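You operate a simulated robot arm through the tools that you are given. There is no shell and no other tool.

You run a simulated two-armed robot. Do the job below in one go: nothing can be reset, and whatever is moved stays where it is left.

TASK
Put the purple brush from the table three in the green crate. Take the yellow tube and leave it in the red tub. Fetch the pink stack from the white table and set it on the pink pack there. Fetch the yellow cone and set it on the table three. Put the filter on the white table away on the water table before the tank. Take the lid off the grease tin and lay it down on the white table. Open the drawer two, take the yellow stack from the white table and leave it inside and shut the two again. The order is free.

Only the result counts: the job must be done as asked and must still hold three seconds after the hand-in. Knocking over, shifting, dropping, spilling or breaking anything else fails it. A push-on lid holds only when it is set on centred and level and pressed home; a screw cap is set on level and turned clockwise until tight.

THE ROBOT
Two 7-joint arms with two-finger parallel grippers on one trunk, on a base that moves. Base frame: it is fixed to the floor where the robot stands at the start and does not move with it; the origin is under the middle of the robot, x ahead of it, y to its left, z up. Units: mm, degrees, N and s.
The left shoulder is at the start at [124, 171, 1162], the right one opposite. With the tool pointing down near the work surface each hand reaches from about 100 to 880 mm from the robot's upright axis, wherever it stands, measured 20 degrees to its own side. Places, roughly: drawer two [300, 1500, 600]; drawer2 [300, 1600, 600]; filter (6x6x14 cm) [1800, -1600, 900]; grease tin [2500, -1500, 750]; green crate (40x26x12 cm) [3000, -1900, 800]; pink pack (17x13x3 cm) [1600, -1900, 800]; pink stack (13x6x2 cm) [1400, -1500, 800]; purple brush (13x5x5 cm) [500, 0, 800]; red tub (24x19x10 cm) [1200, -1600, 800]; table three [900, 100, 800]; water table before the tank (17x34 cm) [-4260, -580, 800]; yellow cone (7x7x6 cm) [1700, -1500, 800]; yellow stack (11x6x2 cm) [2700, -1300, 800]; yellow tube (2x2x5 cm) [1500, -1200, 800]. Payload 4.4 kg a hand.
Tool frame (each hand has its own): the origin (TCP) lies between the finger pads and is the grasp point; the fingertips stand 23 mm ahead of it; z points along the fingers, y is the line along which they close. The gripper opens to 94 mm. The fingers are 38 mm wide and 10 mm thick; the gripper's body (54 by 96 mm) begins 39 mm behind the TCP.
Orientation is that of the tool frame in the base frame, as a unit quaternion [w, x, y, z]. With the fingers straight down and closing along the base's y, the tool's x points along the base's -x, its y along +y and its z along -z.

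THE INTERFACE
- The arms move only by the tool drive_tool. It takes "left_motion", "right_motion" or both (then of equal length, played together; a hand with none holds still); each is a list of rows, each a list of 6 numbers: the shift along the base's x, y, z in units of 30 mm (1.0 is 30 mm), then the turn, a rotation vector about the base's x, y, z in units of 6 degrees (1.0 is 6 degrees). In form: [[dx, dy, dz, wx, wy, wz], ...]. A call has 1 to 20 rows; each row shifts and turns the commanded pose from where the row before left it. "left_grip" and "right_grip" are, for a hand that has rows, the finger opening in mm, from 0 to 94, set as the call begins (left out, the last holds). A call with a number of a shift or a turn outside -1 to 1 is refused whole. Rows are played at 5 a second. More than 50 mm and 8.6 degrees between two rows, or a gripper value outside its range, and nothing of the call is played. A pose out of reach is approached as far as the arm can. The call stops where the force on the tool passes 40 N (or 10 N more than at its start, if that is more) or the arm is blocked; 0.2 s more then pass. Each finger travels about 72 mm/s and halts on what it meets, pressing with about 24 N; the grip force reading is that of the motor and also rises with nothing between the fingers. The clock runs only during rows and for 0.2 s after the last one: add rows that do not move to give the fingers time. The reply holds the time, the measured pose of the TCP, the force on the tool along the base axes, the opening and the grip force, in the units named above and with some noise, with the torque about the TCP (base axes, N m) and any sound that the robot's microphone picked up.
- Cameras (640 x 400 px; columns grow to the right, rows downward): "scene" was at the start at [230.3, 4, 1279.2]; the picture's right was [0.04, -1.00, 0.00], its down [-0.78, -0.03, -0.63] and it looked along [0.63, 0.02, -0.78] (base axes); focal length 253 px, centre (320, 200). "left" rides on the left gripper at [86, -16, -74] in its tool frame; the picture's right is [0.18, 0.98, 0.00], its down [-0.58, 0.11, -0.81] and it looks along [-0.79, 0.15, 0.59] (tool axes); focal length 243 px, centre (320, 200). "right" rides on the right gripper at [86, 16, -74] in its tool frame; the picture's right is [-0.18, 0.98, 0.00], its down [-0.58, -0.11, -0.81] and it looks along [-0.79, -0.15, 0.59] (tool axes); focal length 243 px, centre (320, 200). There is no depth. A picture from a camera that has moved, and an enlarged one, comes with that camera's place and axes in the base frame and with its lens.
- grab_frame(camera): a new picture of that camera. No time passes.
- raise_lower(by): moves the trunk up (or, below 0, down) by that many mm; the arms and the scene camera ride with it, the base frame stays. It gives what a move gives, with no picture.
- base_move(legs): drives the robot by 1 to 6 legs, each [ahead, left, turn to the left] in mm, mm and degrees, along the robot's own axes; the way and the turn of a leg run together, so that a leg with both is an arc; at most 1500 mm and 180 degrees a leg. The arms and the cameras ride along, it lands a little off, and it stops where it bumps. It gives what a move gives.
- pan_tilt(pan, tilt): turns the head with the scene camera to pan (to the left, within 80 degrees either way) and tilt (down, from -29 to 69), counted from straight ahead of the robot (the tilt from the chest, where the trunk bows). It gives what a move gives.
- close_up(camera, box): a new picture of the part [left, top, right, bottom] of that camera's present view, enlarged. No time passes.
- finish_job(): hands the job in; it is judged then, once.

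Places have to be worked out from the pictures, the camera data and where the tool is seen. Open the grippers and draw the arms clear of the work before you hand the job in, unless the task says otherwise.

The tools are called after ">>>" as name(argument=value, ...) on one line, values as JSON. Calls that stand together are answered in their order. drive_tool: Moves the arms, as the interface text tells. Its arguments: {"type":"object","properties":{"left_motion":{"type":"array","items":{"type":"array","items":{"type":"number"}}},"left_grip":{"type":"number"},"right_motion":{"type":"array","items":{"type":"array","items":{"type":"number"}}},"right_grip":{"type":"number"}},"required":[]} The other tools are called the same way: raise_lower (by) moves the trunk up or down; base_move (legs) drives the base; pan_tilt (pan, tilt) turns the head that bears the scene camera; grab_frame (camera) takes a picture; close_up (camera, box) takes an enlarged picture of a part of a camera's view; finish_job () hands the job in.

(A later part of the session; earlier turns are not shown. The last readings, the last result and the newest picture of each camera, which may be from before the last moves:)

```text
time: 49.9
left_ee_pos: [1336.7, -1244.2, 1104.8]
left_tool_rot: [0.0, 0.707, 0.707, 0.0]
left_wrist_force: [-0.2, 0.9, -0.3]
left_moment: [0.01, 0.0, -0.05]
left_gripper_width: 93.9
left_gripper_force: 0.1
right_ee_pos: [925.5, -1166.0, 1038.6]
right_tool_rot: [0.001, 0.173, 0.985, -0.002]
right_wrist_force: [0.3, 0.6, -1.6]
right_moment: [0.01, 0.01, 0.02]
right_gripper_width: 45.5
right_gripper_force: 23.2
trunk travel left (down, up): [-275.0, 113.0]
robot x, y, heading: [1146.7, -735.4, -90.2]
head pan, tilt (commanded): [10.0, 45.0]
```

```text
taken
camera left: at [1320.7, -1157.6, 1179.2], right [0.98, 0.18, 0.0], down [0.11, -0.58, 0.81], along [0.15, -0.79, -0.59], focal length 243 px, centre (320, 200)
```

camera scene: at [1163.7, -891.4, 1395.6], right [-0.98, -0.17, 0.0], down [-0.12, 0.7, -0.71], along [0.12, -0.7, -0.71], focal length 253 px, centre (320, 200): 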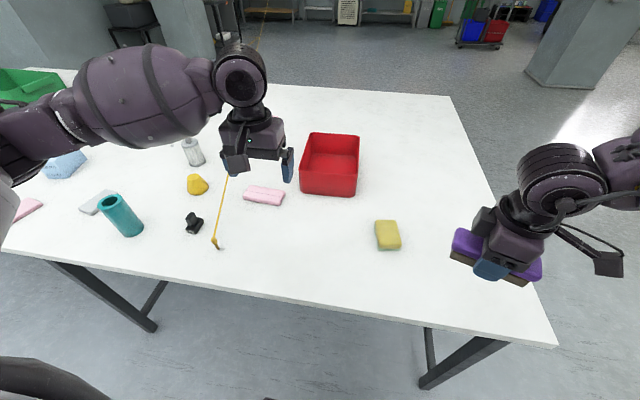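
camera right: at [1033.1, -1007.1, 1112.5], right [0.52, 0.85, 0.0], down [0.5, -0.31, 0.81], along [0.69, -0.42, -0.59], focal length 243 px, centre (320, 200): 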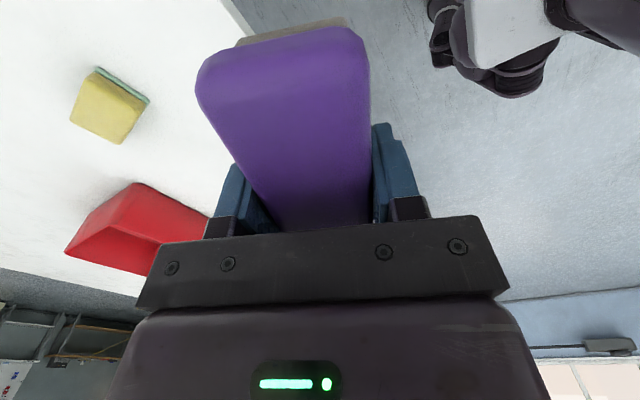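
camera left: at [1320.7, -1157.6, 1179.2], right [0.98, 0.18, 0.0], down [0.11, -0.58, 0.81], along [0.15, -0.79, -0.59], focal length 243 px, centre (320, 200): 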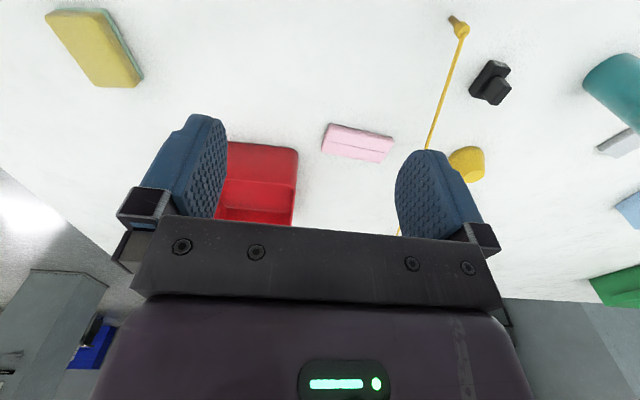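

Triangulating with both cameras, the tube stands near [1510, -1240] and the white table's top is near z 805. I bring the left hand over it at z ≈ 950 to look.

>>> drive_tool(left_motion=[[0.8, 0, -0.5, 0, 0, 0], [0.8, 0, -0.7, 0, 0, 0], [0.8, 0, -0.7, 0, 0, 0], [0.8, 0, -0.7, 0, 0, 0], [0.8, 0, -0.7, 0, 0, 0], [0.8, 0, -0.7, 0, 0, 0], [0.8, 0.1, -0.7, 0, 0, 0], [0.2, 0, -0.4, 0, 0, 0], [0, 0, 0, 0, 0, 0]], left_grip=94)

>>> grab_frame(camera="left")

>>> close_up(camera="scene", box=[140, 160, 300, 260])

```text
time: 51.9
left_ee_pos: [1511.8, -1240.5, 950.8]
left_tool_rot: [0.001, 0.708, 0.707, 0.0]
left_wrist_force: [-0.3, -0.1, 0.2]
left_moment: [0.02, 0.0, 0.02]
left_gripper_width: 93.9
left_gripper_force: 0.0
right_ee_pos: [926.7, -1166.6, 1037.8]
right_tool_rot: [0.001, 0.171, 0.985, -0.002]
right_wrist_force: [0.7, 0.1, 0.1]
right_moment: [0.0, 0.01, 0.01]
right_gripper_width: 45.5
right_gripper_force: 23.8
trunk travel left (down, up): [-275.0, 113.0]
robot x, y, heading: [1148.5, -734.7, -90.2]
head pan, tilt (commanded): [10.0, 45.0]
```

```text
taken
camera left: at [1495.2, -1154.2, 1026.6], right [0.98, 0.18, 0.0], down [0.11, -0.58, 0.81], along [0.15, -0.79, -0.59], focal length 243 px, centre (320, 200)
```

left: 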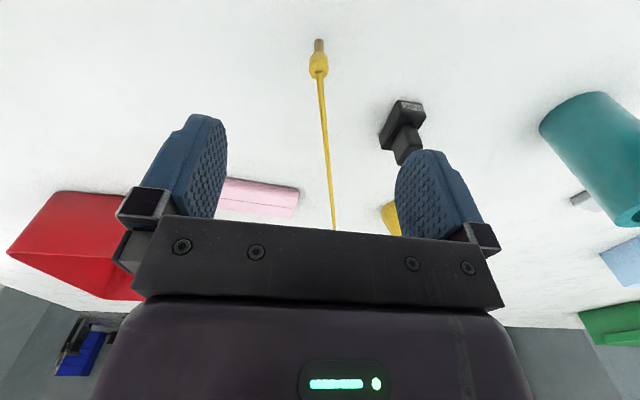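

```text
4.00 times, centred on (220, 210) of scene
camera zoom: at [1163.8, -891.2, 1395.7], right [-0.98, -0.17, 0.0], down [-0.12, 0.7, -0.71], along [0.12, -0.7, -0.71], focal length 1014 px, centre (720, 160)
```

zoom: 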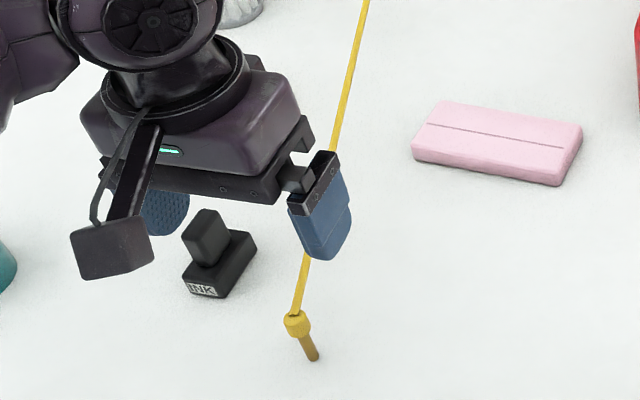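

The tube is vertical, centred near [1510, -1236], top about z 855. I narrow the fingers to 54 mm to stay clear of the INK pad, then go down to about z 836.

>>> drive_tool(left_motion=[[0, 0.1, -0.5, 0, 0, 0], [0, 0, -0.8, 0, 0, 0], [0, 0, -0.8, 0, 0, 0], [0, 0, -0.8, 0, 0, 0], [0, 0, 0, 0, 0, 0]], left_grip=54)

>>> grab_frame(camera="left")

>>> close_up(camera="scene", box=[140, 160, 300, 260])

```text
time: 53.0
left_ee_pos: [1511.1, -1236.2, 864.7]
left_tool_rot: [0.0, 0.707, 0.707, 0.001]
left_wrist_force: [-0.6, 0.0, 1.1]
left_moment: [-0.01, 0.04, -0.01]
left_gripper_width: 54.0
left_gripper_force: 0.1
right_ee_pos: [927.6, -1166.5, 1038.3]
right_tool_rot: [0.001, 0.173, 0.985, -0.001]
right_wrist_force: [-0.4, 0.2, -0.7]
right_moment: [-0.01, -0.01, -0.02]
right_gripper_width: 45.7
right_gripper_force: 23.8
trunk travel left (down, up): [-275.0, 113.0]
robot x, y, heading: [1146.8, -737.9, -89.8]
head pan, tilt (commanded): [10.0, 45.0]
```

```text
taken
camera left: at [1494.7, -1150.6, 940.1], right [0.98, 0.18, 0.0], down [0.11, -0.58, 0.81], along [0.15, -0.79, -0.59], focal length 243 px, centre (320, 200)
```

left: 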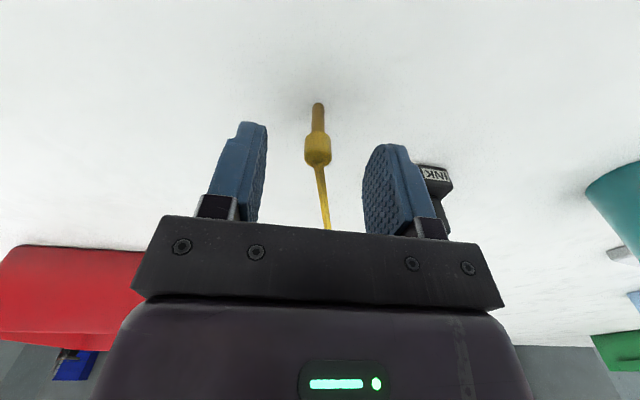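

```text
4.00 times, centred on (220, 210) of scene
camera zoom: at [1163.7, -891.1, 1395.7], right [-0.98, -0.17, 0.0], down [-0.12, 0.7, -0.71], along [0.12, -0.7, -0.71], focal length 1014 px, centre (720, 160)
```

zoom: 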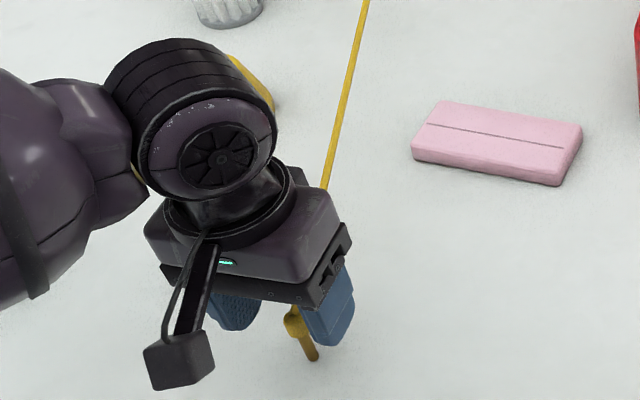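

Well centred: the tube is between the fingers and the line leaves between them toward -y. I go down another 29 mm.

>>> drive_tool(left_motion=[[0, 0, -0.5, 0, 0, 0], [0, 0, -0.45, 0, 0, 0], [0, 0, 0, 0, 0, 0]])

>>> drive_tool(left_motion=[[0, 0, 0, 0, 0, 0], [0, 0, 0, 0, 0, 0], [0, 0, 0, 0, 0, 0], [0, 0, 0, 0, 0, 0]], left_grip=5)

>>> grab_frame(camera="left")

```text
time: 53.9
left_ee_pos: [1510.5, -1236.1, 836.2]
left_tool_rot: [0.0, 0.707, 0.707, -0.001]
left_wrist_force: [-0.6, 0.2, 0.1]
left_moment: [-0.03, 0.02, 0.0]
left_gripper_width: 54.2
left_gripper_force: 0.1
right_ee_pos: [927.1, -1165.8, 1038.8]
right_tool_rot: [0.001, 0.171, 0.985, -0.002]
right_wrist_force: [-0.4, -0.5, -1.2]
right_moment: [0.03, 0.01, -0.01]
right_gripper_width: 45.4
right_gripper_force: 24.1
trunk travel left (down, up): [-275.0, 113.0]
robot x, y, heading: [1149.3, -735.5, -90.1]
head pan, tilt (commanded): [10.0, 45.0]
```

```text
time: 54.9
left_ee_pos: [1510.2, -1236.9, 836.0]
left_tool_rot: [0.0, 0.707, 0.707, -0.001]
left_wrist_force: [1.0, -0.2, 0.7]
left_moment: [0.02, 0.0, -0.02]
left_gripper_width: 12.5
left_gripper_force: 23.9
right_ee_pos: [927.5, -1166.6, 1038.2]
right_tool_rot: [0.0, 0.173, 0.985, -0.002]
right_wrist_force: [-0.3, -0.4, -0.6]
right_moment: [0.01, -0.03, 0.0]
right_gripper_width: 45.7
right_gripper_force: 23.6
trunk travel left (down, up): [-275.0, 113.0]
robot x, y, heading: [1149.7, -736.5, -89.8]
head pan, tilt (commanded): [10.0, 45.0]
```

```text
taken
camera left: at [1494.4, -1151.2, 911.5], right [0.98, 0.18, 0.0], down [0.11, -0.58, 0.81], along [0.15, -0.79, -0.59], focal length 243 px, centre (320, 200)
```

left: 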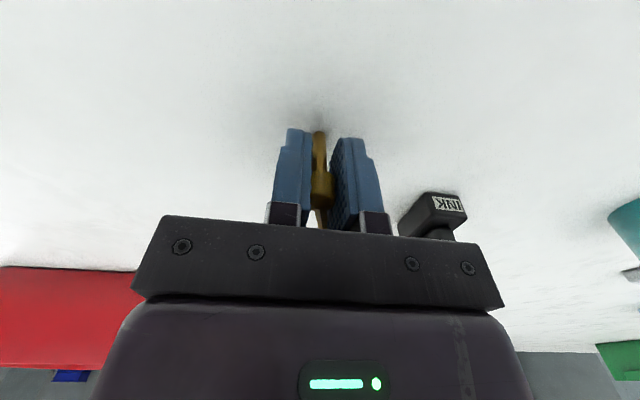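

Gripped at 12.5 mm. I lift a little and watch the force for any pull from the line.

>>> drive_tool(left_motion=[[0, 0, 0.3, 0, 0, 0], [0, 0, 0.4, 0, 0, 0], [0, 0, 0, 0, 0, 0]])

>>> close_up(camera="scene", box=[140, 60, 380, 260])

```text
time: 55.6
left_ee_pos: [1510.6, -1238.1, 856.9]
left_tool_rot: [-0.001, 0.707, 0.707, 0.0]
left_wrist_force: [-0.5, 0.1, 0.5]
left_moment: [0.02, -0.02, -0.02]
left_gripper_width: 12.8
left_gripper_force: 24.8
right_ee_pos: [926.0, -1167.4, 1037.7]
right_tool_rot: [0.001, 0.173, 0.985, -0.002]
right_wrist_force: [-0.1, -0.2, -1.3]
right_moment: [0.02, -0.02, 0.05]
right_gripper_width: 45.4
right_gripper_force: 23.9
trunk travel left (down, up): [-275.0, 113.0]
robot x, y, heading: [1147.7, -737.3, -90.1]
head pan, tilt (commanded): [10.0, 45.0]
```

```text
2.00 times, centred on (260, 160) of scene
camera zoom: at [1163.8, -891.4, 1395.7], right [-0.98, -0.17, 0.0], down [-0.12, 0.7, -0.71], along [0.12, -0.7, -0.71], focal length 507 px, centre (440, 280)
```

zoom: 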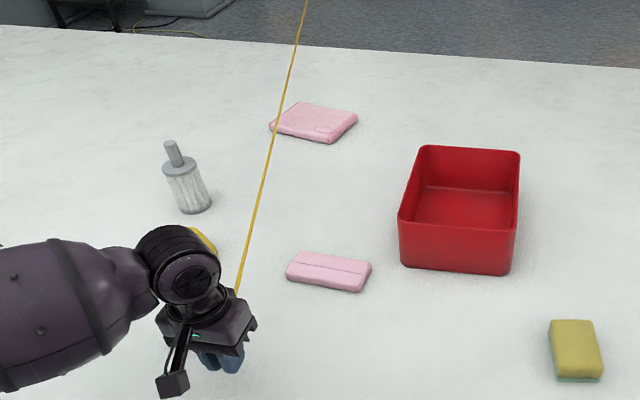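

No pull felt. I raise the tube clear of the rim height while moving toward the tub, in steps.

>>> drive_tool(left_motion=[[0, -0.3, 0.8, 0, 0, 0], [0, -0.3, 0.8, 0, 0, 0], [-0.3, -0.3, 0.8, 0, 0, 0], [-0.6, -0.6, 0.8, 0, 0, 0], [-0.9, -0.9, 0.6, 0, 0, 0], [-0.9, -0.9, 0, 0, 0, 0], [-0.9, -0.9, 0, 0, 0, 0], [-0.9, -0.9, 0, 0, 0, 0], [-0.9, -0.9, 0, 0, 0, 0], [-0.9, -0.9, 0, 0, 0, 0], [0, 0, 0, 0, 0, 0]])

>>> base_move(legs=[[70, 0, 0]])

>>> grab_frame(camera="scene")

>>> grab_frame(camera="left")

```text
time: 58.0
left_ee_pos: [1323.1, -1444.6, 973.2]
left_tool_rot: [0.0, 0.707, 0.707, 0.0]
left_wrist_force: [-0.1, -0.1, -1.1]
left_moment: [-0.02, 0.03, 0.02]
left_gripper_width: 13.1
left_gripper_force: 23.8
right_ee_pos: [928.6, -1165.3, 1037.9]
right_tool_rot: [0.001, 0.172, 0.985, -0.002]
right_wrist_force: [0.8, -0.2, -0.9]
right_moment: [0.0, 0.01, -0.04]
right_gripper_width: 45.5
right_gripper_force: 23.8
trunk travel left (down, up): [-275.0, 113.0]
robot x, y, heading: [1151.6, -736.1, -90.2]
head pan, tilt (commanded): [10.0, 45.0]
```

```text
time: 59.1
left_ee_pos: [1323.2, -1515.0, 971.5]
left_tool_rot: [0.0, 0.707, 0.707, 0.0]
left_wrist_force: [0.8, -1.4, -0.1]
left_moment: [0.03, 0.0, 0.0]
left_gripper_width: 12.7
left_gripper_force: 23.6
right_ee_pos: [927.7, -1236.8, 1037.4]
right_tool_rot: [0.001, 0.173, 0.985, -0.001]
right_wrist_force: [0.2, 0.2, -1.6]
right_moment: [0.02, 0.01, 0.0]
right_gripper_width: 45.4
right_gripper_force: 23.6
trunk travel left (down, up): [-275.0, 113.0]
robot x, y, heading: [1149.5, -806.6, -89.9]
head pan, tilt (commanded): [10.0, 45.0]
```

```text
taken
camera scene: at [1163.7, -962.2, 1395.5], right [-0.98, -0.17, 0.0], down [-0.12, 0.7, -0.71], along [0.12, -0.7, -0.71], focal length 253 px, centre (320, 200)
```

scene: 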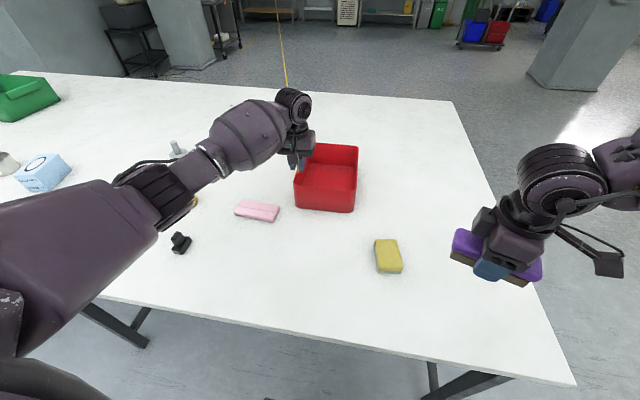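

```text
taken
camera left: at [1306.4, -1428.9, 1046.4], right [0.98, 0.18, 0.0], down [0.11, -0.58, 0.81], along [0.15, -0.79, -0.59], focal length 243 px, centre (320, 200)
```

left: 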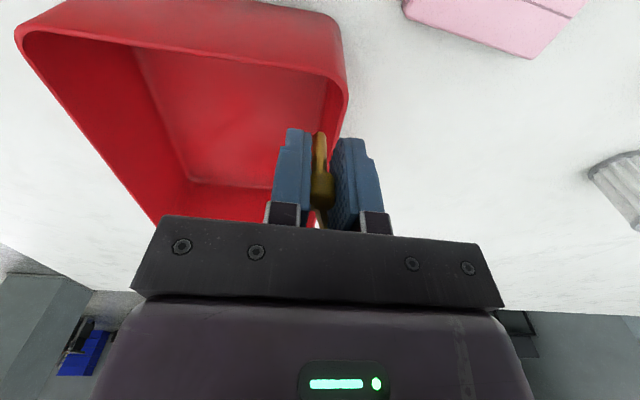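

The tub's rim spans roughly x 1160–1334 and y -1500 to -1740. I move to its centre above the rim, then look before going down.

>>> drive_tool(left_motion=[[-0.6, -0.8, 0, 0, 0, 0], [-0.6, -0.8, 0, 0, 0, 0], [-0.6, -0.8, 0, 0, 0, 0], [-0.6, -0.8, 0, 0, 0, 0], [-0.15, -0.4, 0, 0, 0, 0], [0, 0, 0, 0, 0, 0]])

>>> grab_frame(camera="left")

>>> close_up(camera="scene", box=[200, 60, 440, 260])

```text
time: 60.5
left_ee_pos: [1258.9, -1589.9, 971.7]
left_tool_rot: [0.0, 0.707, 0.707, -0.001]
left_wrist_force: [0.4, 0.2, -0.6]
left_moment: [0.0, 0.0, 0.02]
left_gripper_width: 12.8
left_gripper_force: 23.9
left hand out of reach, approached as far as the arm can: row 4, 5
right_ee_pos: [927.6, -1235.5, 1038.7]
right_tool_rot: [0.0, 0.173, 0.985, -0.002]
right_wrist_force: [0.5, 0.2, -1.0]
right_moment: [0.01, 0.03, -0.05]
right_gripper_width: 45.7
right_gripper_force: 23.4
trunk travel left (down, up): [-275.0, 113.0]
robot x, y, heading: [1147.8, -804.1, -90.3]
head pan, tilt (commanded): [10.0, 45.0]
```

```text
taken
camera left: at [1243.4, -1503.4, 1046.4], right [0.98, 0.18, 0.0], down [0.11, -0.58, 0.81], along [0.15, -0.79, -0.59], focal length 243 px, centre (320, 200)
```

left: 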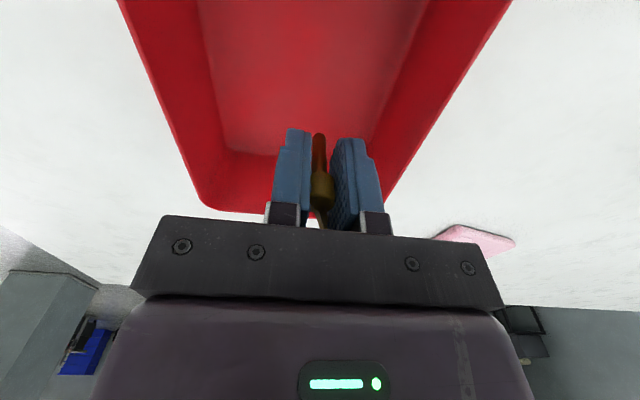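

```text
2.00 times, centred on (320, 160) of scene
camera zoom: at [1163.9, -960.8, 1395.7], right [-0.98, -0.17, 0.0], down [-0.12, 0.7, -0.71], along [0.12, -0.7, -0.71], focal length 507 px, centre (320, 280)
```

zoom: 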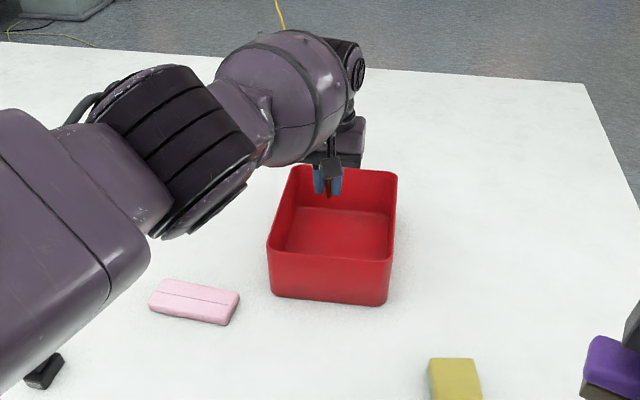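

The arm ran out of reach at y -1590 with the raised trunk. I lift the hand by 60 mm and lower the trunk by 60 mm, which should let it reach further.

>>> drive_tool(left_motion=[[0, 0, 0.5, 0, 0, 0], [0, 0, 0.7, 0, 0, 0], [0, 0, 0.8, 0, 0, 0], [0, 0, 0, 0, 0, 0]])

>>> raise_lower(by=-60)

>>> drive_tool(left_motion=[[-0.2, -0.4, 0, 0, 0, 0], [-0.2, -0.4, 0, 0, 0, 0], [0, -0.3, 0, 0, 0, 0], [0, 0, 0, 0, 0, 0]])

```text
time: 61.5
left_ee_pos: [1260.1, -1589.0, 1031.9]
left_tool_rot: [0.0, 0.707, 0.707, 0.0]
left_wrist_force: [1.0, 0.0, -0.4]
left_moment: [0.0, 0.0, 0.01]
left_gripper_width: 13.0
left_gripper_force: 23.7
right_ee_pos: [926.1, -1235.5, 1037.5]
right_tool_rot: [0.0, 0.173, 0.985, -0.002]
right_wrist_force: [-0.7, 0.0, -0.7]
right_moment: [0.01, -0.02, 0.0]
right_gripper_width: 45.5
right_gripper_force: 23.6
trunk travel left (down, up): [-275.0, 113.0]
robot x, y, heading: [1149.1, -805.8, -89.9]
head pan, tilt (commanded): [10.0, 45.0]
```

```text
time: 62.5
left_ee_pos: [1258.6, -1589.4, 974.6]
left_tool_rot: [0.001, 0.707, 0.707, 0.0]
left_wrist_force: [0.1, 0.4, 0.2]
left_moment: [-0.07, 0.03, 0.0]
left_gripper_width: 13.0
left_gripper_force: 24.0
right_ee_pos: [925.9, -1234.5, 980.0]
right_tool_rot: [0.001, 0.173, 0.985, -0.004]
right_wrist_force: [-0.2, -0.6, -0.5]
right_moment: [-0.03, 0.0, 0.05]
right_gripper_width: 45.4
right_gripper_force: 24.1
trunk travel left (down, up): [-215.0, 173.0]
robot x, y, heading: [1150.2, -805.7, -89.9]
head pan, tilt (commanded): [10.0, 45.0]
```

```text
time: 63.5
left_ee_pos: [1249.2, -1622.4, 971.7]
left_tool_rot: [0.0, 0.707, 0.707, -0.001]
left_wrist_force: [-0.6, 0.1, 0.0]
left_moment: [-0.03, 0.0, 0.0]
left_gripper_width: 12.7
left_gripper_force: 24.1
right_ee_pos: [927.5, -1236.0, 978.3]
right_tool_rot: [0.0, 0.173, 0.985, -0.002]
right_wrist_force: [0.1, 0.3, -0.5]
right_moment: [0.01, 0.02, 0.02]
right_gripper_width: 45.6
right_gripper_force: 23.5
trunk travel left (down, up): [-215.0, 173.0]
robot x, y, heading: [1149.9, -805.4, -90.0]
head pan, tilt (commanded): [10.0, 45.0]
```

Now above the tub's centre. I lower the trunk by 60 mm, then go down with the hand the remaining way.

>>> raise_lower(by=-60)

>>> drive_tool(left_motion=[[0, 0, -0.6, 0, 0, 0], [0, 0, -0.6, 0, 0, 0], [0, 0, -0.5, 0, 0, 0], [0, 0, 0, 0, 0, 0]])

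>>> grab_frame(camera="left")

>>> close_up(camera="scene", box=[200, 60, 440, 260])

```text
time: 64.5
left_ee_pos: [1247.0, -1621.9, 915.7]
left_tool_rot: [0.002, 0.707, 0.707, -0.002]
left_wrist_force: [0.3, 0.3, 0.6]
left_moment: [-0.01, 0.0, 0.01]
left_gripper_width: 13.3
left_gripper_force: 23.9
right_ee_pos: [926.3, -1233.8, 911.4]
right_tool_rot: [-0.001, 0.172, 0.985, 0.011]
right_wrist_force: [0.2, 1.3, -0.3]
right_moment: [-0.06, -0.02, 0.01]
right_gripper_width: 45.7
right_gripper_force: 24.1
trunk travel left (down, up): [-155.0, 233.0]
robot x, y, heading: [1145.6, -805.3, -90.1]
head pan, tilt (commanded): [10.0, 45.0]
```

```text
time: 65.5
left_ee_pos: [1247.4, -1623.0, 861.1]
left_tool_rot: [0.001, 0.707, 0.707, 0.0]
left_wrist_force: [-0.5, -0.6, -0.8]
left_moment: [-0.04, -0.02, 0.0]
left_gripper_width: 12.7
left_gripper_force: 23.9
right_ee_pos: [926.9, -1235.0, 909.1]
right_tool_rot: [-0.003, 0.173, 0.985, 0.014]
right_wrist_force: [1.2, -0.1, -0.8]
right_moment: [0.05, 0.0, 0.0]
right_gripper_width: 45.3
right_gripper_force: 24.1
trunk travel left (down, up): [-155.0, 233.0]
robot x, y, heading: [1151.7, -803.5, -89.8]
head pan, tilt (commanded): [10.0, 45.0]
```

```text
taken
camera left: at [1231.7, -1536.8, 935.7], right [0.98, 0.18, 0.0], down [0.11, -0.58, 0.81], along [0.15, -0.79, -0.59], focal length 243 px, centre (320, 200)
```

left: 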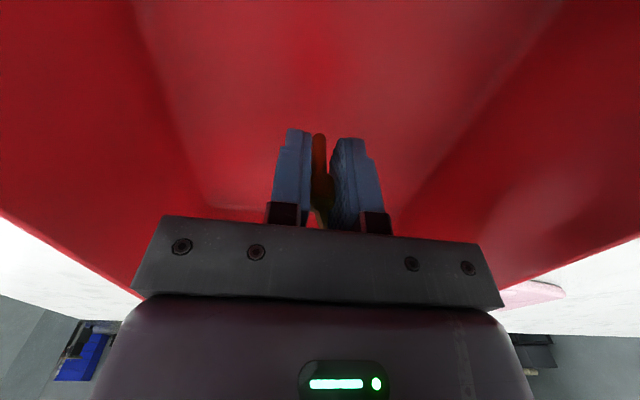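

```text
2.00 times, centred on (320, 160) of scene
camera zoom: at [1163.7, -1057.5, 1264.6], right [-0.98, -0.17, 0.0], down [-0.12, 0.7, -0.71], along [0.12, -0.7, -0.71], focal length 507 px, centre (320, 280)
```

zoom: 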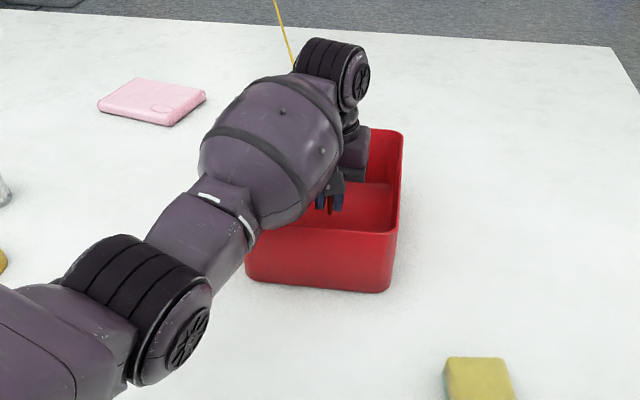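

The tube's tip is about 20 mm above the tub floor by my estimate. I lower in small steps until contact is felt.

>>> drive_tool(left_motion=[[0, 0, -0.3, 0, 0, 0], [0, 0, -0.15, 0, 0, 0], [0, 0, -0.1, 0, 0, 0], [0, 0, 0, 0, 0, 0]])

```text
time: 66.5
left_ee_pos: [1248.3, -1622.8, 843.7]
left_tool_rot: [0.0, 0.707, 0.707, 0.0]
left_wrist_force: [1.0, -0.2, -0.7]
left_moment: [0.05, -0.02, 0.01]
left_gripper_width: 12.8
left_gripper_force: 23.9
right_ee_pos: [926.4, -1235.4, 909.5]
right_tool_rot: [-0.002, 0.173, 0.985, 0.012]
right_wrist_force: [-0.2, 0.6, -0.6]
right_moment: [0.01, -0.01, 0.0]
right_gripper_width: 45.7
right_gripper_force: 24.1
trunk travel left (down, up): [-155.0, 233.0]
robot x, y, heading: [1147.8, -804.0, -90.0]
head pan, tilt (commanded): [10.0, 45.0]
```

>>> drive_tool(left_motion=[[0, 0, -0.1, 0, 0, 0], [0, 0, 0, 0, 0, 0]])

>>> close_up(camera="left", box=[220, 80, 420, 240])

```text
time: 67.1
left_ee_pos: [1248.4, -1622.9, 841.5]
left_tool_rot: [0.001, 0.707, 0.707, -0.001]
left_wrist_force: [1.2, 0.1, 2.8]
left_moment: [-0.05, 0.01, 0.02]
left_gripper_width: 12.9
left_gripper_force: 23.6
right_ee_pos: [926.4, -1235.5, 908.6]
right_tool_rot: [-0.002, 0.173, 0.985, 0.013]
right_wrist_force: [-0.7, 0.6, -0.9]
right_moment: [-0.04, -0.03, -0.01]
right_gripper_width: 45.3
right_gripper_force: 24.0
trunk travel left (down, up): [-155.0, 233.0]
robot x, y, heading: [1146.2, -804.5, -90.1]
head pan, tilt (commanded): [10.0, 45.0]
```

```text
2.50 times, centred on (320, 160) of left
camera zoom: at [1231.2, -1536.7, 916.3], right [0.98, 0.18, 0.0], down [0.11, -0.58, 0.81], along [0.15, -0.79, -0.59], focal length 606 px, centre (320, 300)
```

zoom: 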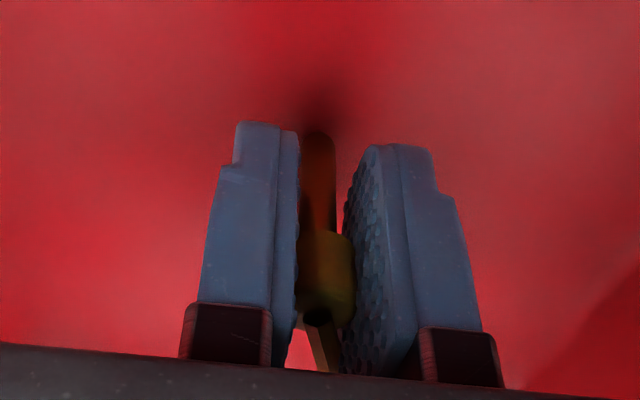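

Contact is just felt (2.8 N up) and the tube's foot meets its shadow on the tub floor. I open the fingers gently.

>>> drive_tool(left_motion=[[0, 0, 0, 0, 0, 0], [0, 0, 0, 0, 0, 0], [0, 0, 0, 0, 0, 0], [0, 0, 0, 0, 0, 0]], left_grip=50)

>>> grab_frame(camera="left")

```text
time: 68.1
left_ee_pos: [1246.6, -1623.4, 840.4]
left_tool_rot: [0.0, 0.707, 0.707, -0.001]
left_wrist_force: [0.0, 0.4, -0.6]
left_moment: [-0.01, 0.01, 0.02]
left_gripper_width: 49.9
left_gripper_force: 0.0
right_ee_pos: [927.0, -1235.8, 908.9]
right_tool_rot: [-0.002, 0.173, 0.985, 0.013]
right_wrist_force: [-0.9, 0.1, -1.0]
right_moment: [-0.02, -0.01, 0.01]
right_gripper_width: 45.5
right_gripper_force: 23.8
trunk travel left (down, up): [-155.0, 233.0]
robot x, y, heading: [1143.9, -806.4, -90.0]
head pan, tilt (commanded): [10.0, 45.0]
```

```text
taken
camera left: at [1231.2, -1536.8, 915.6], right [0.98, 0.18, 0.0], down [0.11, -0.58, 0.81], along [0.15, -0.79, -0.59], focal length 243 px, centre (320, 200)
```

left: 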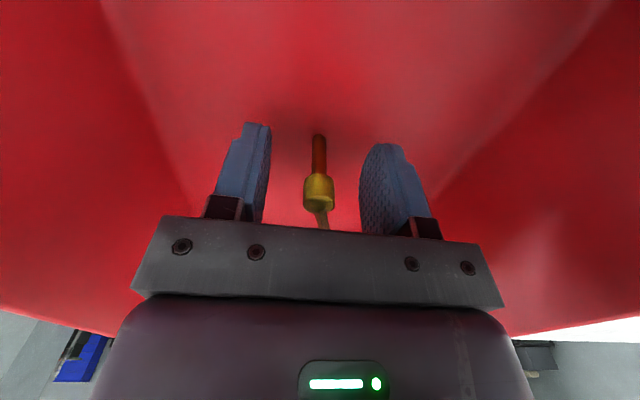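

The tube stands by itself in the tub. I rise straight up out of it.

>>> drive_tool(left_motion=[[0, 0, 0.5, 0, 0, 0], [0, 0, 0.8, 0, 0, 0], [0, 0, 0.9, 0, 0, 0], [0, 0, 0.9, 0, 0, 0], [0, 0, 0.9, 0, 0, 0], [0, 0, 0.9, 0, 0, 0], [0, 0, 0, 0, 0, 0]])

>>> grab_frame(camera="left")

>>> grab_frame(camera="scene")

```text
time: 69.7
left_ee_pos: [1248.0, -1622.4, 987.1]
left_tool_rot: [0.0, 0.706, 0.708, 0.0]
left_wrist_force: [0.5, -0.7, -0.5]
left_moment: [-0.02, -0.01, 0.03]
left_gripper_width: 50.1
left_gripper_force: 0.1
right_ee_pos: [925.9, -1236.9, 906.7]
right_tool_rot: [-0.002, 0.173, 0.985, 0.014]
right_wrist_force: [0.9, 0.2, -1.3]
right_moment: [-0.01, 0.0, 0.02]
right_gripper_width: 45.5
right_gripper_force: 23.9
trunk travel left (down, up): [-155.0, 233.0]
robot x, y, heading: [1146.2, -808.2, -89.7]
head pan, tilt (commanded): [10.0, 45.0]
```

```text
taken
camera left: at [1231.4, -1536.7, 1062.6], right [0.98, 0.18, 0.0], down [0.11, -0.58, 0.81], along [0.15, -0.79, -0.59], focal length 243 px, centre (320, 200)
```

left: 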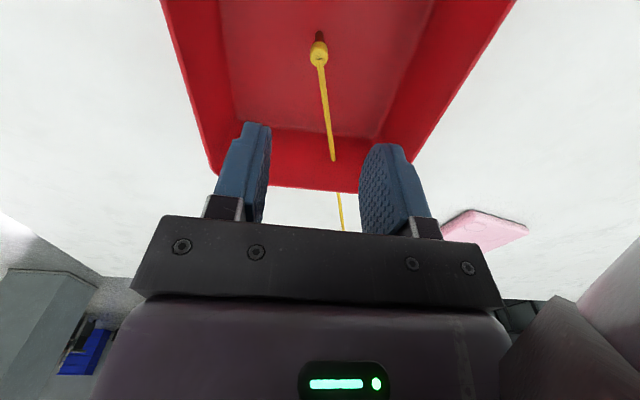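

```text
taken
camera scene: at [1163.8, -1058.2, 1264.3], right [-0.98, -0.17, 0.0], down [-0.12, 0.7, -0.71], along [0.12, -0.7, -0.71], focal length 253 px, centre (320, 200)
```

scene: 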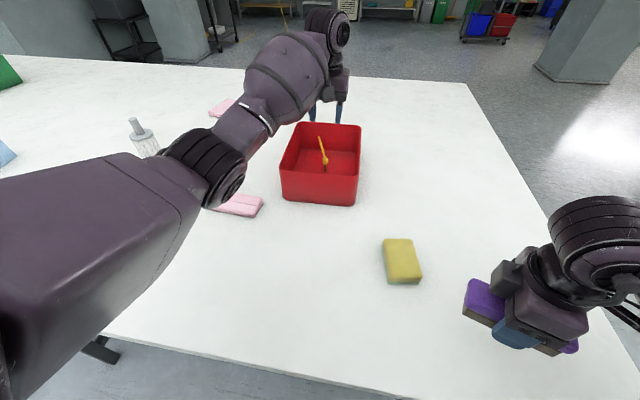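

The tube is standing in the tub and the line merely passes through; nothing else moved. Next the brush goes to the crate: I draw the left hand back, raise the trunk, and back off from the table.

>>> drive_tool(left_motion=[[0.2, 0.9, 0.2, 0, 0, 0], [0.2, 0.9, 0.2, 0, 0, 0], [0.2, 0.9, 0.2, 0, 0, 0], [0.2, 0.9, 0, 0, 0, 0], [0.2, 0.9, 0, 0, 0, 0], [0.2, 0.9, 0, 0, 0, 0], [0.2, 0.9, 0, 0, 0, 0], [0.2, 0.9, 0, 0, 0, 0], [0.2, 0.9, 0, 0, 0, 0], [0.2, 0.9, 0, 0, 0, 0], [0, 0, 0, 0, 0, 0]], left_grip=94)

>>> raise_lower(by=130)

>>> base_move(legs=[[-150, 0, 0]])

>>> pan_tilt(pan=50, tilt=25)

>>> grab_frame(camera="scene")

```text
time: 72.1
left_ee_pos: [1306.5, -1352.1, 1007.4]
left_tool_rot: [0.0, 0.707, 0.707, 0.0]
left_wrist_force: [-0.3, 0.6, -0.6]
left_moment: [0.02, -0.01, 0.01]
left_gripper_width: 94.0
left_gripper_force: 0.0
right_ee_pos: [925.5, -1235.5, 909.0]
right_tool_rot: [-0.003, 0.173, 0.985, 0.013]
right_wrist_force: [0.3, 0.9, -0.8]
right_moment: [-0.01, 0.0, 0.01]
right_gripper_width: 45.4
right_gripper_force: 23.8
trunk travel left (down, up): [-155.0, 233.0]
robot x, y, heading: [1145.9, -804.1, -90.0]
head pan, tilt (commanded): [10.0, 45.0]
```

```text
time: 73.6
left_ee_pos: [1303.8, -1353.6, 1135.2]
left_tool_rot: [0.0, 0.707, 0.707, 0.001]
left_wrist_force: [-0.2, -2.4, 0.3]
left_moment: [-0.02, 0.0, 0.02]
left_gripper_width: 93.9
left_gripper_force: 0.0
right_ee_pos: [923.0, -1235.6, 1039.3]
right_tool_rot: [-0.001, 0.174, 0.985, 0.01]
right_wrist_force: [0.2, 0.4, -1.6]
right_moment: [0.02, -0.02, -0.02]
right_gripper_width: 45.5
right_gripper_force: 24.3
trunk travel left (down, up): [-285.0, 103.0]
robot x, y, heading: [1148.0, -807.7, -90.1]
head pan, tilt (commanded): [10.0, 45.0]
```

```text
time: 75.0
left_ee_pos: [1306.6, -1202.6, 1137.4]
left_tool_rot: [0.001, 0.707, 0.707, -0.001]
left_wrist_force: [0.6, 1.0, 0.2]
left_moment: [-0.01, 0.0, 0.0]
left_gripper_width: 94.1
left_gripper_force: 0.1
right_ee_pos: [927.2, -1083.9, 1041.8]
right_tool_rot: [-0.002, 0.174, 0.985, 0.01]
right_wrist_force: [-0.2, 0.1, -0.8]
right_moment: [-0.04, 0.0, -0.01]
right_gripper_width: 45.8
right_gripper_force: 24.0
trunk travel left (down, up): [-285.0, 103.0]
robot x, y, heading: [1149.7, -654.3, -89.7]
head pan, tilt (commanded): [10.0, 45.0]
```

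```text
time: 76.1
left_ee_pos: [1306.6, -1203.0, 1135.8]
left_tool_rot: [0.0, 0.707, 0.707, 0.0]
left_wrist_force: [0.0, -1.2, 0.4]
left_moment: [0.0, 0.03, -0.02]
left_gripper_width: 93.9
left_gripper_force: 0.0
right_ee_pos: [927.5, -1084.9, 1041.8]
right_tool_rot: [-0.001, 0.173, 0.985, 0.01]
right_wrist_force: [0.2, 0.7, -1.2]
right_moment: [0.0, 0.01, 0.02]
right_gripper_width: 45.6
right_gripper_force: 24.2
trunk travel left (down, up): [-285.0, 103.0]
robot x, y, heading: [1148.2, -656.9, -89.8]
head pan, tilt (commanded): [50.0, 25.0]
```

```text
taken
camera scene: at [1220.2, -785.7, 1436.7], right [-0.64, -0.77, 0.0], down [-0.32, 0.27, -0.91], along [0.69, -0.58, -0.42], focal length 253 px, centre (320, 200)
```

scene: 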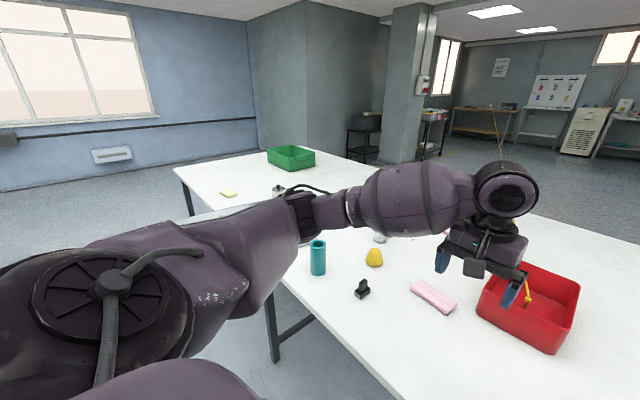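

There's plenty of floor at the east end of the table. I strafe along the near edge to the left.

>>> base_move(legs=[[0, 1400, 0]])

>>> pan_tilt(pan=20, tilt=35)

>>> grab_frame(camera="scene")

>>> pan_tilt(pan=75, tilt=25)

>>> grab_frame(camera="scene")

```text
time: 88.5
left_ee_pos: [2702.2, -1197.8, 1136.7]
left_tool_rot: [-0.001, 0.705, 0.71, 0.001]
left_wrist_force: [-0.5, 0.8, -0.5]
left_moment: [0.04, -0.01, 0.01]
left_gripper_width: 94.0
left_gripper_force: 0.0
right_ee_pos: [2321.5, -1082.6, 1041.3]
right_tool_rot: [-0.001, 0.17, 0.985, 0.009]
right_wrist_force: [-0.1, -1.1, -0.4]
right_moment: [0.0, -0.01, -0.01]
right_gripper_width: 45.7
right_gripper_force: 24.0
trunk travel left (down, up): [-285.0, 103.0]
robot x, y, heading: [2539.5, -650.2, -89.4]
head pan, tilt (commanded): [50.0, 25.0]
```

```text
time: 89.4
left_ee_pos: [2701.1, -1196.7, 1134.8]
left_tool_rot: [0.0, 0.705, 0.709, 0.0]
left_wrist_force: [0.0, 0.1, 0.6]
left_moment: [0.03, -0.02, -0.02]
left_gripper_width: 93.8
left_gripper_force: 0.1
right_ee_pos: [2320.7, -1082.6, 1040.9]
right_tool_rot: [-0.002, 0.17, 0.985, 0.009]
right_wrist_force: [0.7, 0.0, -1.3]
right_moment: [0.0, 0.02, 0.01]
right_gripper_width: 46.1
right_gripper_force: 23.5
trunk travel left (down, up): [-285.0, 103.0]
robot x, y, heading: [2538.2, -651.4, -89.6]
head pan, tilt (commanded): [20.0, 35.0]
```

```text
taken
camera scene: at [2571.9, -804.3, 1421.0], right [-0.94, -0.35, 0.0], down [-0.2, 0.54, -0.82], along [0.29, -0.77, -0.57], focal length 253 px, centre (320, 200)
```

scene: 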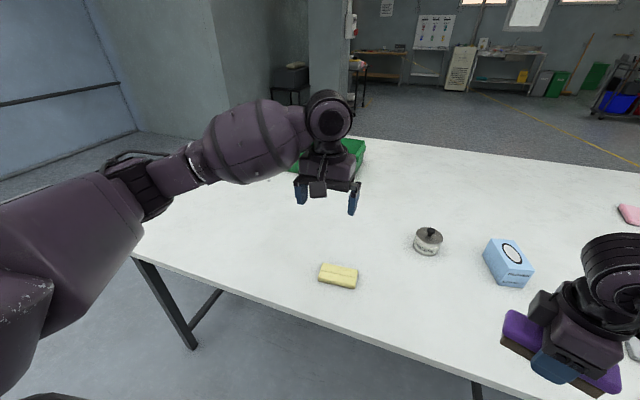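

```text
time: 90.7
left_ee_pos: [2701.9, -1196.7, 1136.4]
left_tool_rot: [0.0, 0.704, 0.71, 0.0]
left_wrist_force: [-0.1, 0.7, 1.3]
left_moment: [0.01, -0.02, 0.01]
left_gripper_width: 93.9
left_gripper_force: 0.2
right_ee_pos: [2321.1, -1082.0, 1041.2]
right_tool_rot: [-0.002, 0.17, 0.985, 0.01]
right_wrist_force: [-1.3, 0.6, -0.9]
right_moment: [0.03, -0.03, 0.01]
right_gripper_width: 45.8
right_gripper_force: 24.4
trunk travel left (down, up): [-285.0, 103.0]
robot x, y, heading: [2542.7, -650.6, -89.3]
head pan, tilt (commanded): [75.0, 25.0]
```

```text
taken
camera scene: at [2630.2, -745.1, 1436.8], right [-0.25, -0.97, 0.0], down [-0.41, 0.11, -0.91], along [0.88, -0.23, -0.42], focal length 253 px, centre (320, 200)
```

scene: 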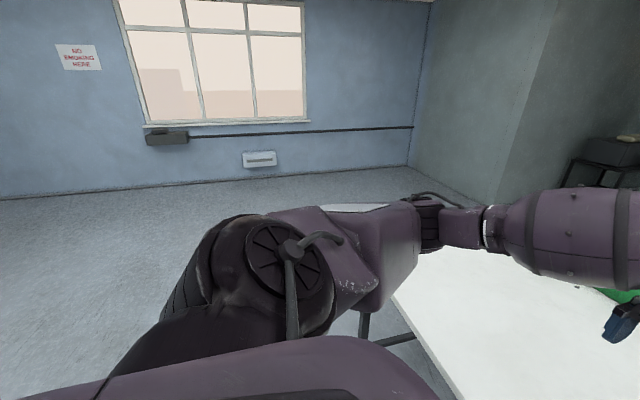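

The table's east edge is at about x 3344, and the wall beyond is far. I drive on around the east end, then turn to face the crate.

>>> base_move(legs=[[0, 1400, 0], [1150, 0, 0], [0, 0, -90]])

>>> pan_tilt(pan=0, tilt=35)

>>> grab_frame(camera="scene")

```text
time: 112.4
left_ee_pos: [3401.6, -1958.9, 1136.2]
left_tool_rot: [0.001, 1.0, 0.002, 0.0]
left_wrist_force: [-0.7, -0.8, -0.6]
left_moment: [-0.02, -0.03, -0.02]
left_gripper_width: 94.3
left_gripper_force: 0.0
right_ee_pos: [3516.6, -1576.8, 1040.1]
right_tool_rot: [0.005, 0.818, 0.575, 0.008]
right_wrist_force: [-0.6, 1.0, -0.1]
right_moment: [0.01, -0.03, 0.03]
right_gripper_width: 45.8
right_gripper_force: 24.5
trunk travel left (down, up): [-285.0, 103.0]
robot x, y, heading: [3948.8, -1797.4, -179.6]
head pan, tilt (commanded): [75.0, 25.0]
```

```text
time: 113.9
left_ee_pos: [3401.0, -1957.3, 1136.0]
left_tool_rot: [0.0, 1.0, 0.002, 0.0]
left_wrist_force: [0.8, -0.2, -0.5]
left_moment: [0.0, 0.0, 0.02]
left_gripper_width: 94.1
left_gripper_force: 0.1
right_ee_pos: [3514.9, -1576.0, 1041.1]
right_tool_rot: [0.005, 0.818, 0.575, 0.008]
right_wrist_force: [0.4, 0.3, -1.2]
right_moment: [0.0, 0.04, 0.01]
right_gripper_width: 45.8
right_gripper_force: 23.9
trunk travel left (down, up): [-285.0, 103.0]
robot x, y, heading: [3944.1, -1795.9, -180.0]
head pan, tilt (commanded): [0.0, 35.0]
```

```text
taken
camera scene: at [3788.8, -1795.7, 1421.0], right [-0.01, 1.0, 0.0], down [0.57, 0.0, -0.82], along [-0.82, -0.01, -0.57], focal length 253 px, centre (320, 200)
```

scene: 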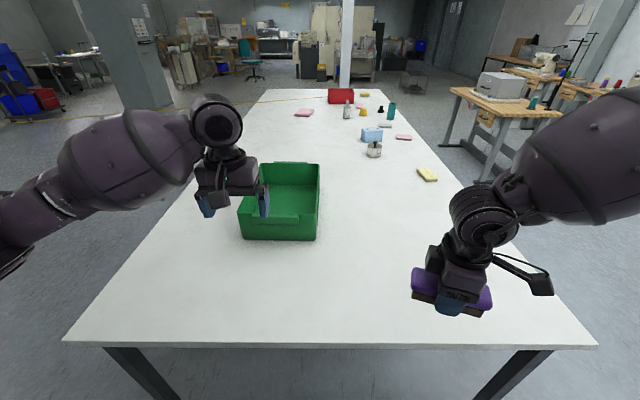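

The crate spans about x 2800–3160, y -2065 to -1805, rim near z 925. I shift left and closer so the right hand can reach into it.

>>> base_move(legs=[[0, 300, 0], [110, 0, 0]])

>>> grab_frame(camera="scene")

```text
time: 117.9
left_ee_pos: [3292.3, -2258.9, 1135.3]
left_tool_rot: [-0.001, 1.0, 0.003, 0.0]
left_wrist_force: [-0.8, 0.1, -0.8]
left_moment: [-0.03, -0.02, -0.01]
left_gripper_width: 94.1
left_gripper_force: 0.1
right_ee_pos: [3409.1, -1878.2, 1040.1]
right_tool_rot: [0.006, 0.817, 0.576, 0.009]
right_wrist_force: [-1.4, 1.2, -0.5]
right_moment: [0.0, -0.03, -0.01]
right_gripper_width: 45.5
right_gripper_force: 24.1
trunk travel left (down, up): [-285.0, 103.0]
robot x, y, heading: [3837.9, -2096.0, -179.9]
head pan, tilt (commanded): [0.0, 35.0]
```

```text
taken
camera scene: at [3680.5, -2096.6, 1420.9], right [-0.01, 1.0, 0.0], down [0.57, 0.0, -0.82], along [-0.82, 0.0, -0.57], focal length 253 px, centre (320, 200)
```

scene: 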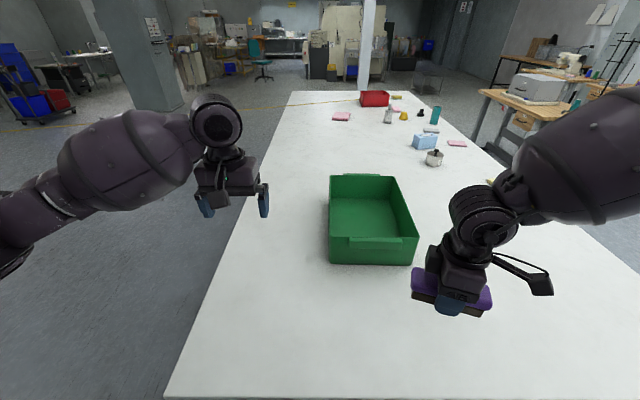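

The crate's centre is near [2975, -1937]. I lower the trunk by 50 mm and carry the brush over the near half of the crate.

>>> raise_lower(by=-50)

>>> drive_tool(right_motion=[[-0.9, -0.18, 0, 0, 0, 0], [-0.9, -0.18, 0, 0, 0, 0], [-0.9, -0.18, 0, 0, 0, 0], [-0.9, -0.18, 0, 0, 0, 0], [-0.9, -0.18, 0, 0, 0, 0], [-0.9, -0.18, 0, 0, 0, 0], [-0.9, -0.18, 0, 0, 0, 0], [-0.9, -0.18, 0, 0, 0, 0], [-0.9, -0.18, 0, 0, 0, 0], [-0.9, -0.18, 0, 0, 0, 0], [-0.9, -0.18, 0, 0, 0, 0], [-0.9, -0.18, 0, 0, 0, 0], [-0.8, -0.1, 0, 0, 0, 0], [0, 0, 0, 0, 0, 0]])

>>> grab_frame(camera="scene")

>>> grab_frame(camera="right")

```text
time: 118.8
left_ee_pos: [3294.7, -2259.6, 1086.8]
left_tool_rot: [0.0, 1.0, 0.003, -0.002]
left_wrist_force: [0.5, -0.1, 0.4]
left_moment: [-0.02, 0.01, -0.02]
left_gripper_width: 93.9
left_gripper_force: 0.1
right_ee_pos: [3410.3, -1877.1, 991.6]
right_tool_rot: [0.004, 0.817, 0.576, 0.007]
right_wrist_force: [0.4, 0.0, -1.1]
right_moment: [0.04, 0.02, 0.0]
right_gripper_width: 45.6
right_gripper_force: 23.9
trunk travel left (down, up): [-235.0, 153.0]
robot x, y, heading: [3840.9, -2096.3, -179.5]
head pan, tilt (commanded): [0.0, 35.0]
```

```text
time: 121.8
left_ee_pos: [3293.3, -2259.3, 1085.1]
left_tool_rot: [0.001, 1.0, 0.003, 0.0]
left_wrist_force: [0.7, -0.4, 0.3]
left_moment: [-0.03, -0.02, 0.0]
left_gripper_width: 94.0
left_gripper_force: 0.1
right_ee_pos: [3382.5, -1884.5, 990.6]
right_tool_rot: [0.005, 0.818, 0.575, 0.008]
right_wrist_force: [-0.5, 0.1, -1.0]
right_moment: [-0.03, 0.02, -0.01]
right_gripper_width: 45.6
right_gripper_force: 24.2
right hand out of reach, approached as far as the arm can: row 2, 3, 4, 5, 6, 7, 8, 9, 10, 11, 12, 13
trunk travel left (down, up): [-235.0, 153.0]
robot x, y, heading: [3841.6, -2094.8, -179.7]
head pan, tilt (commanded): [0.0, 35.0]
```

```text
taken
camera scene: at [3652.5, -2096.8, 1368.2], right [-0.01, 1.0, 0.0], down [0.57, 0.0, -0.82], along [-0.82, 0.0, -0.57], focal length 253 px, centre (320, 200)
```

scene: 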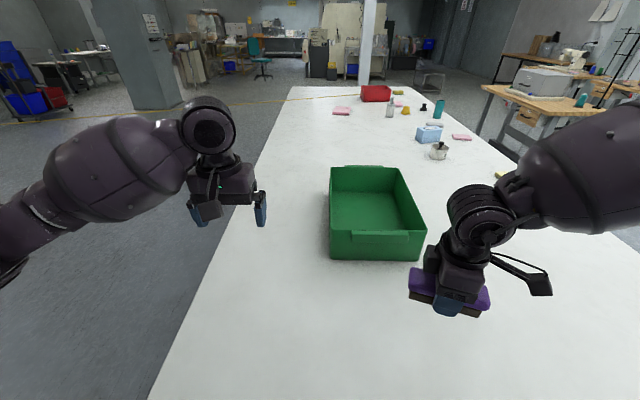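

```text
taken
camera right: at [3424.5, -1807.4, 1066.0], right [0.86, -0.51, 0.02], down [-0.31, -0.51, 0.8], along [-0.4, -0.69, -0.6], focal length 243 px, centre (320, 200)
```

right: 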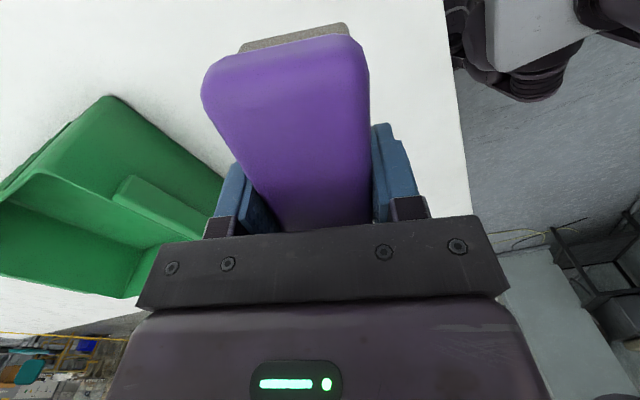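

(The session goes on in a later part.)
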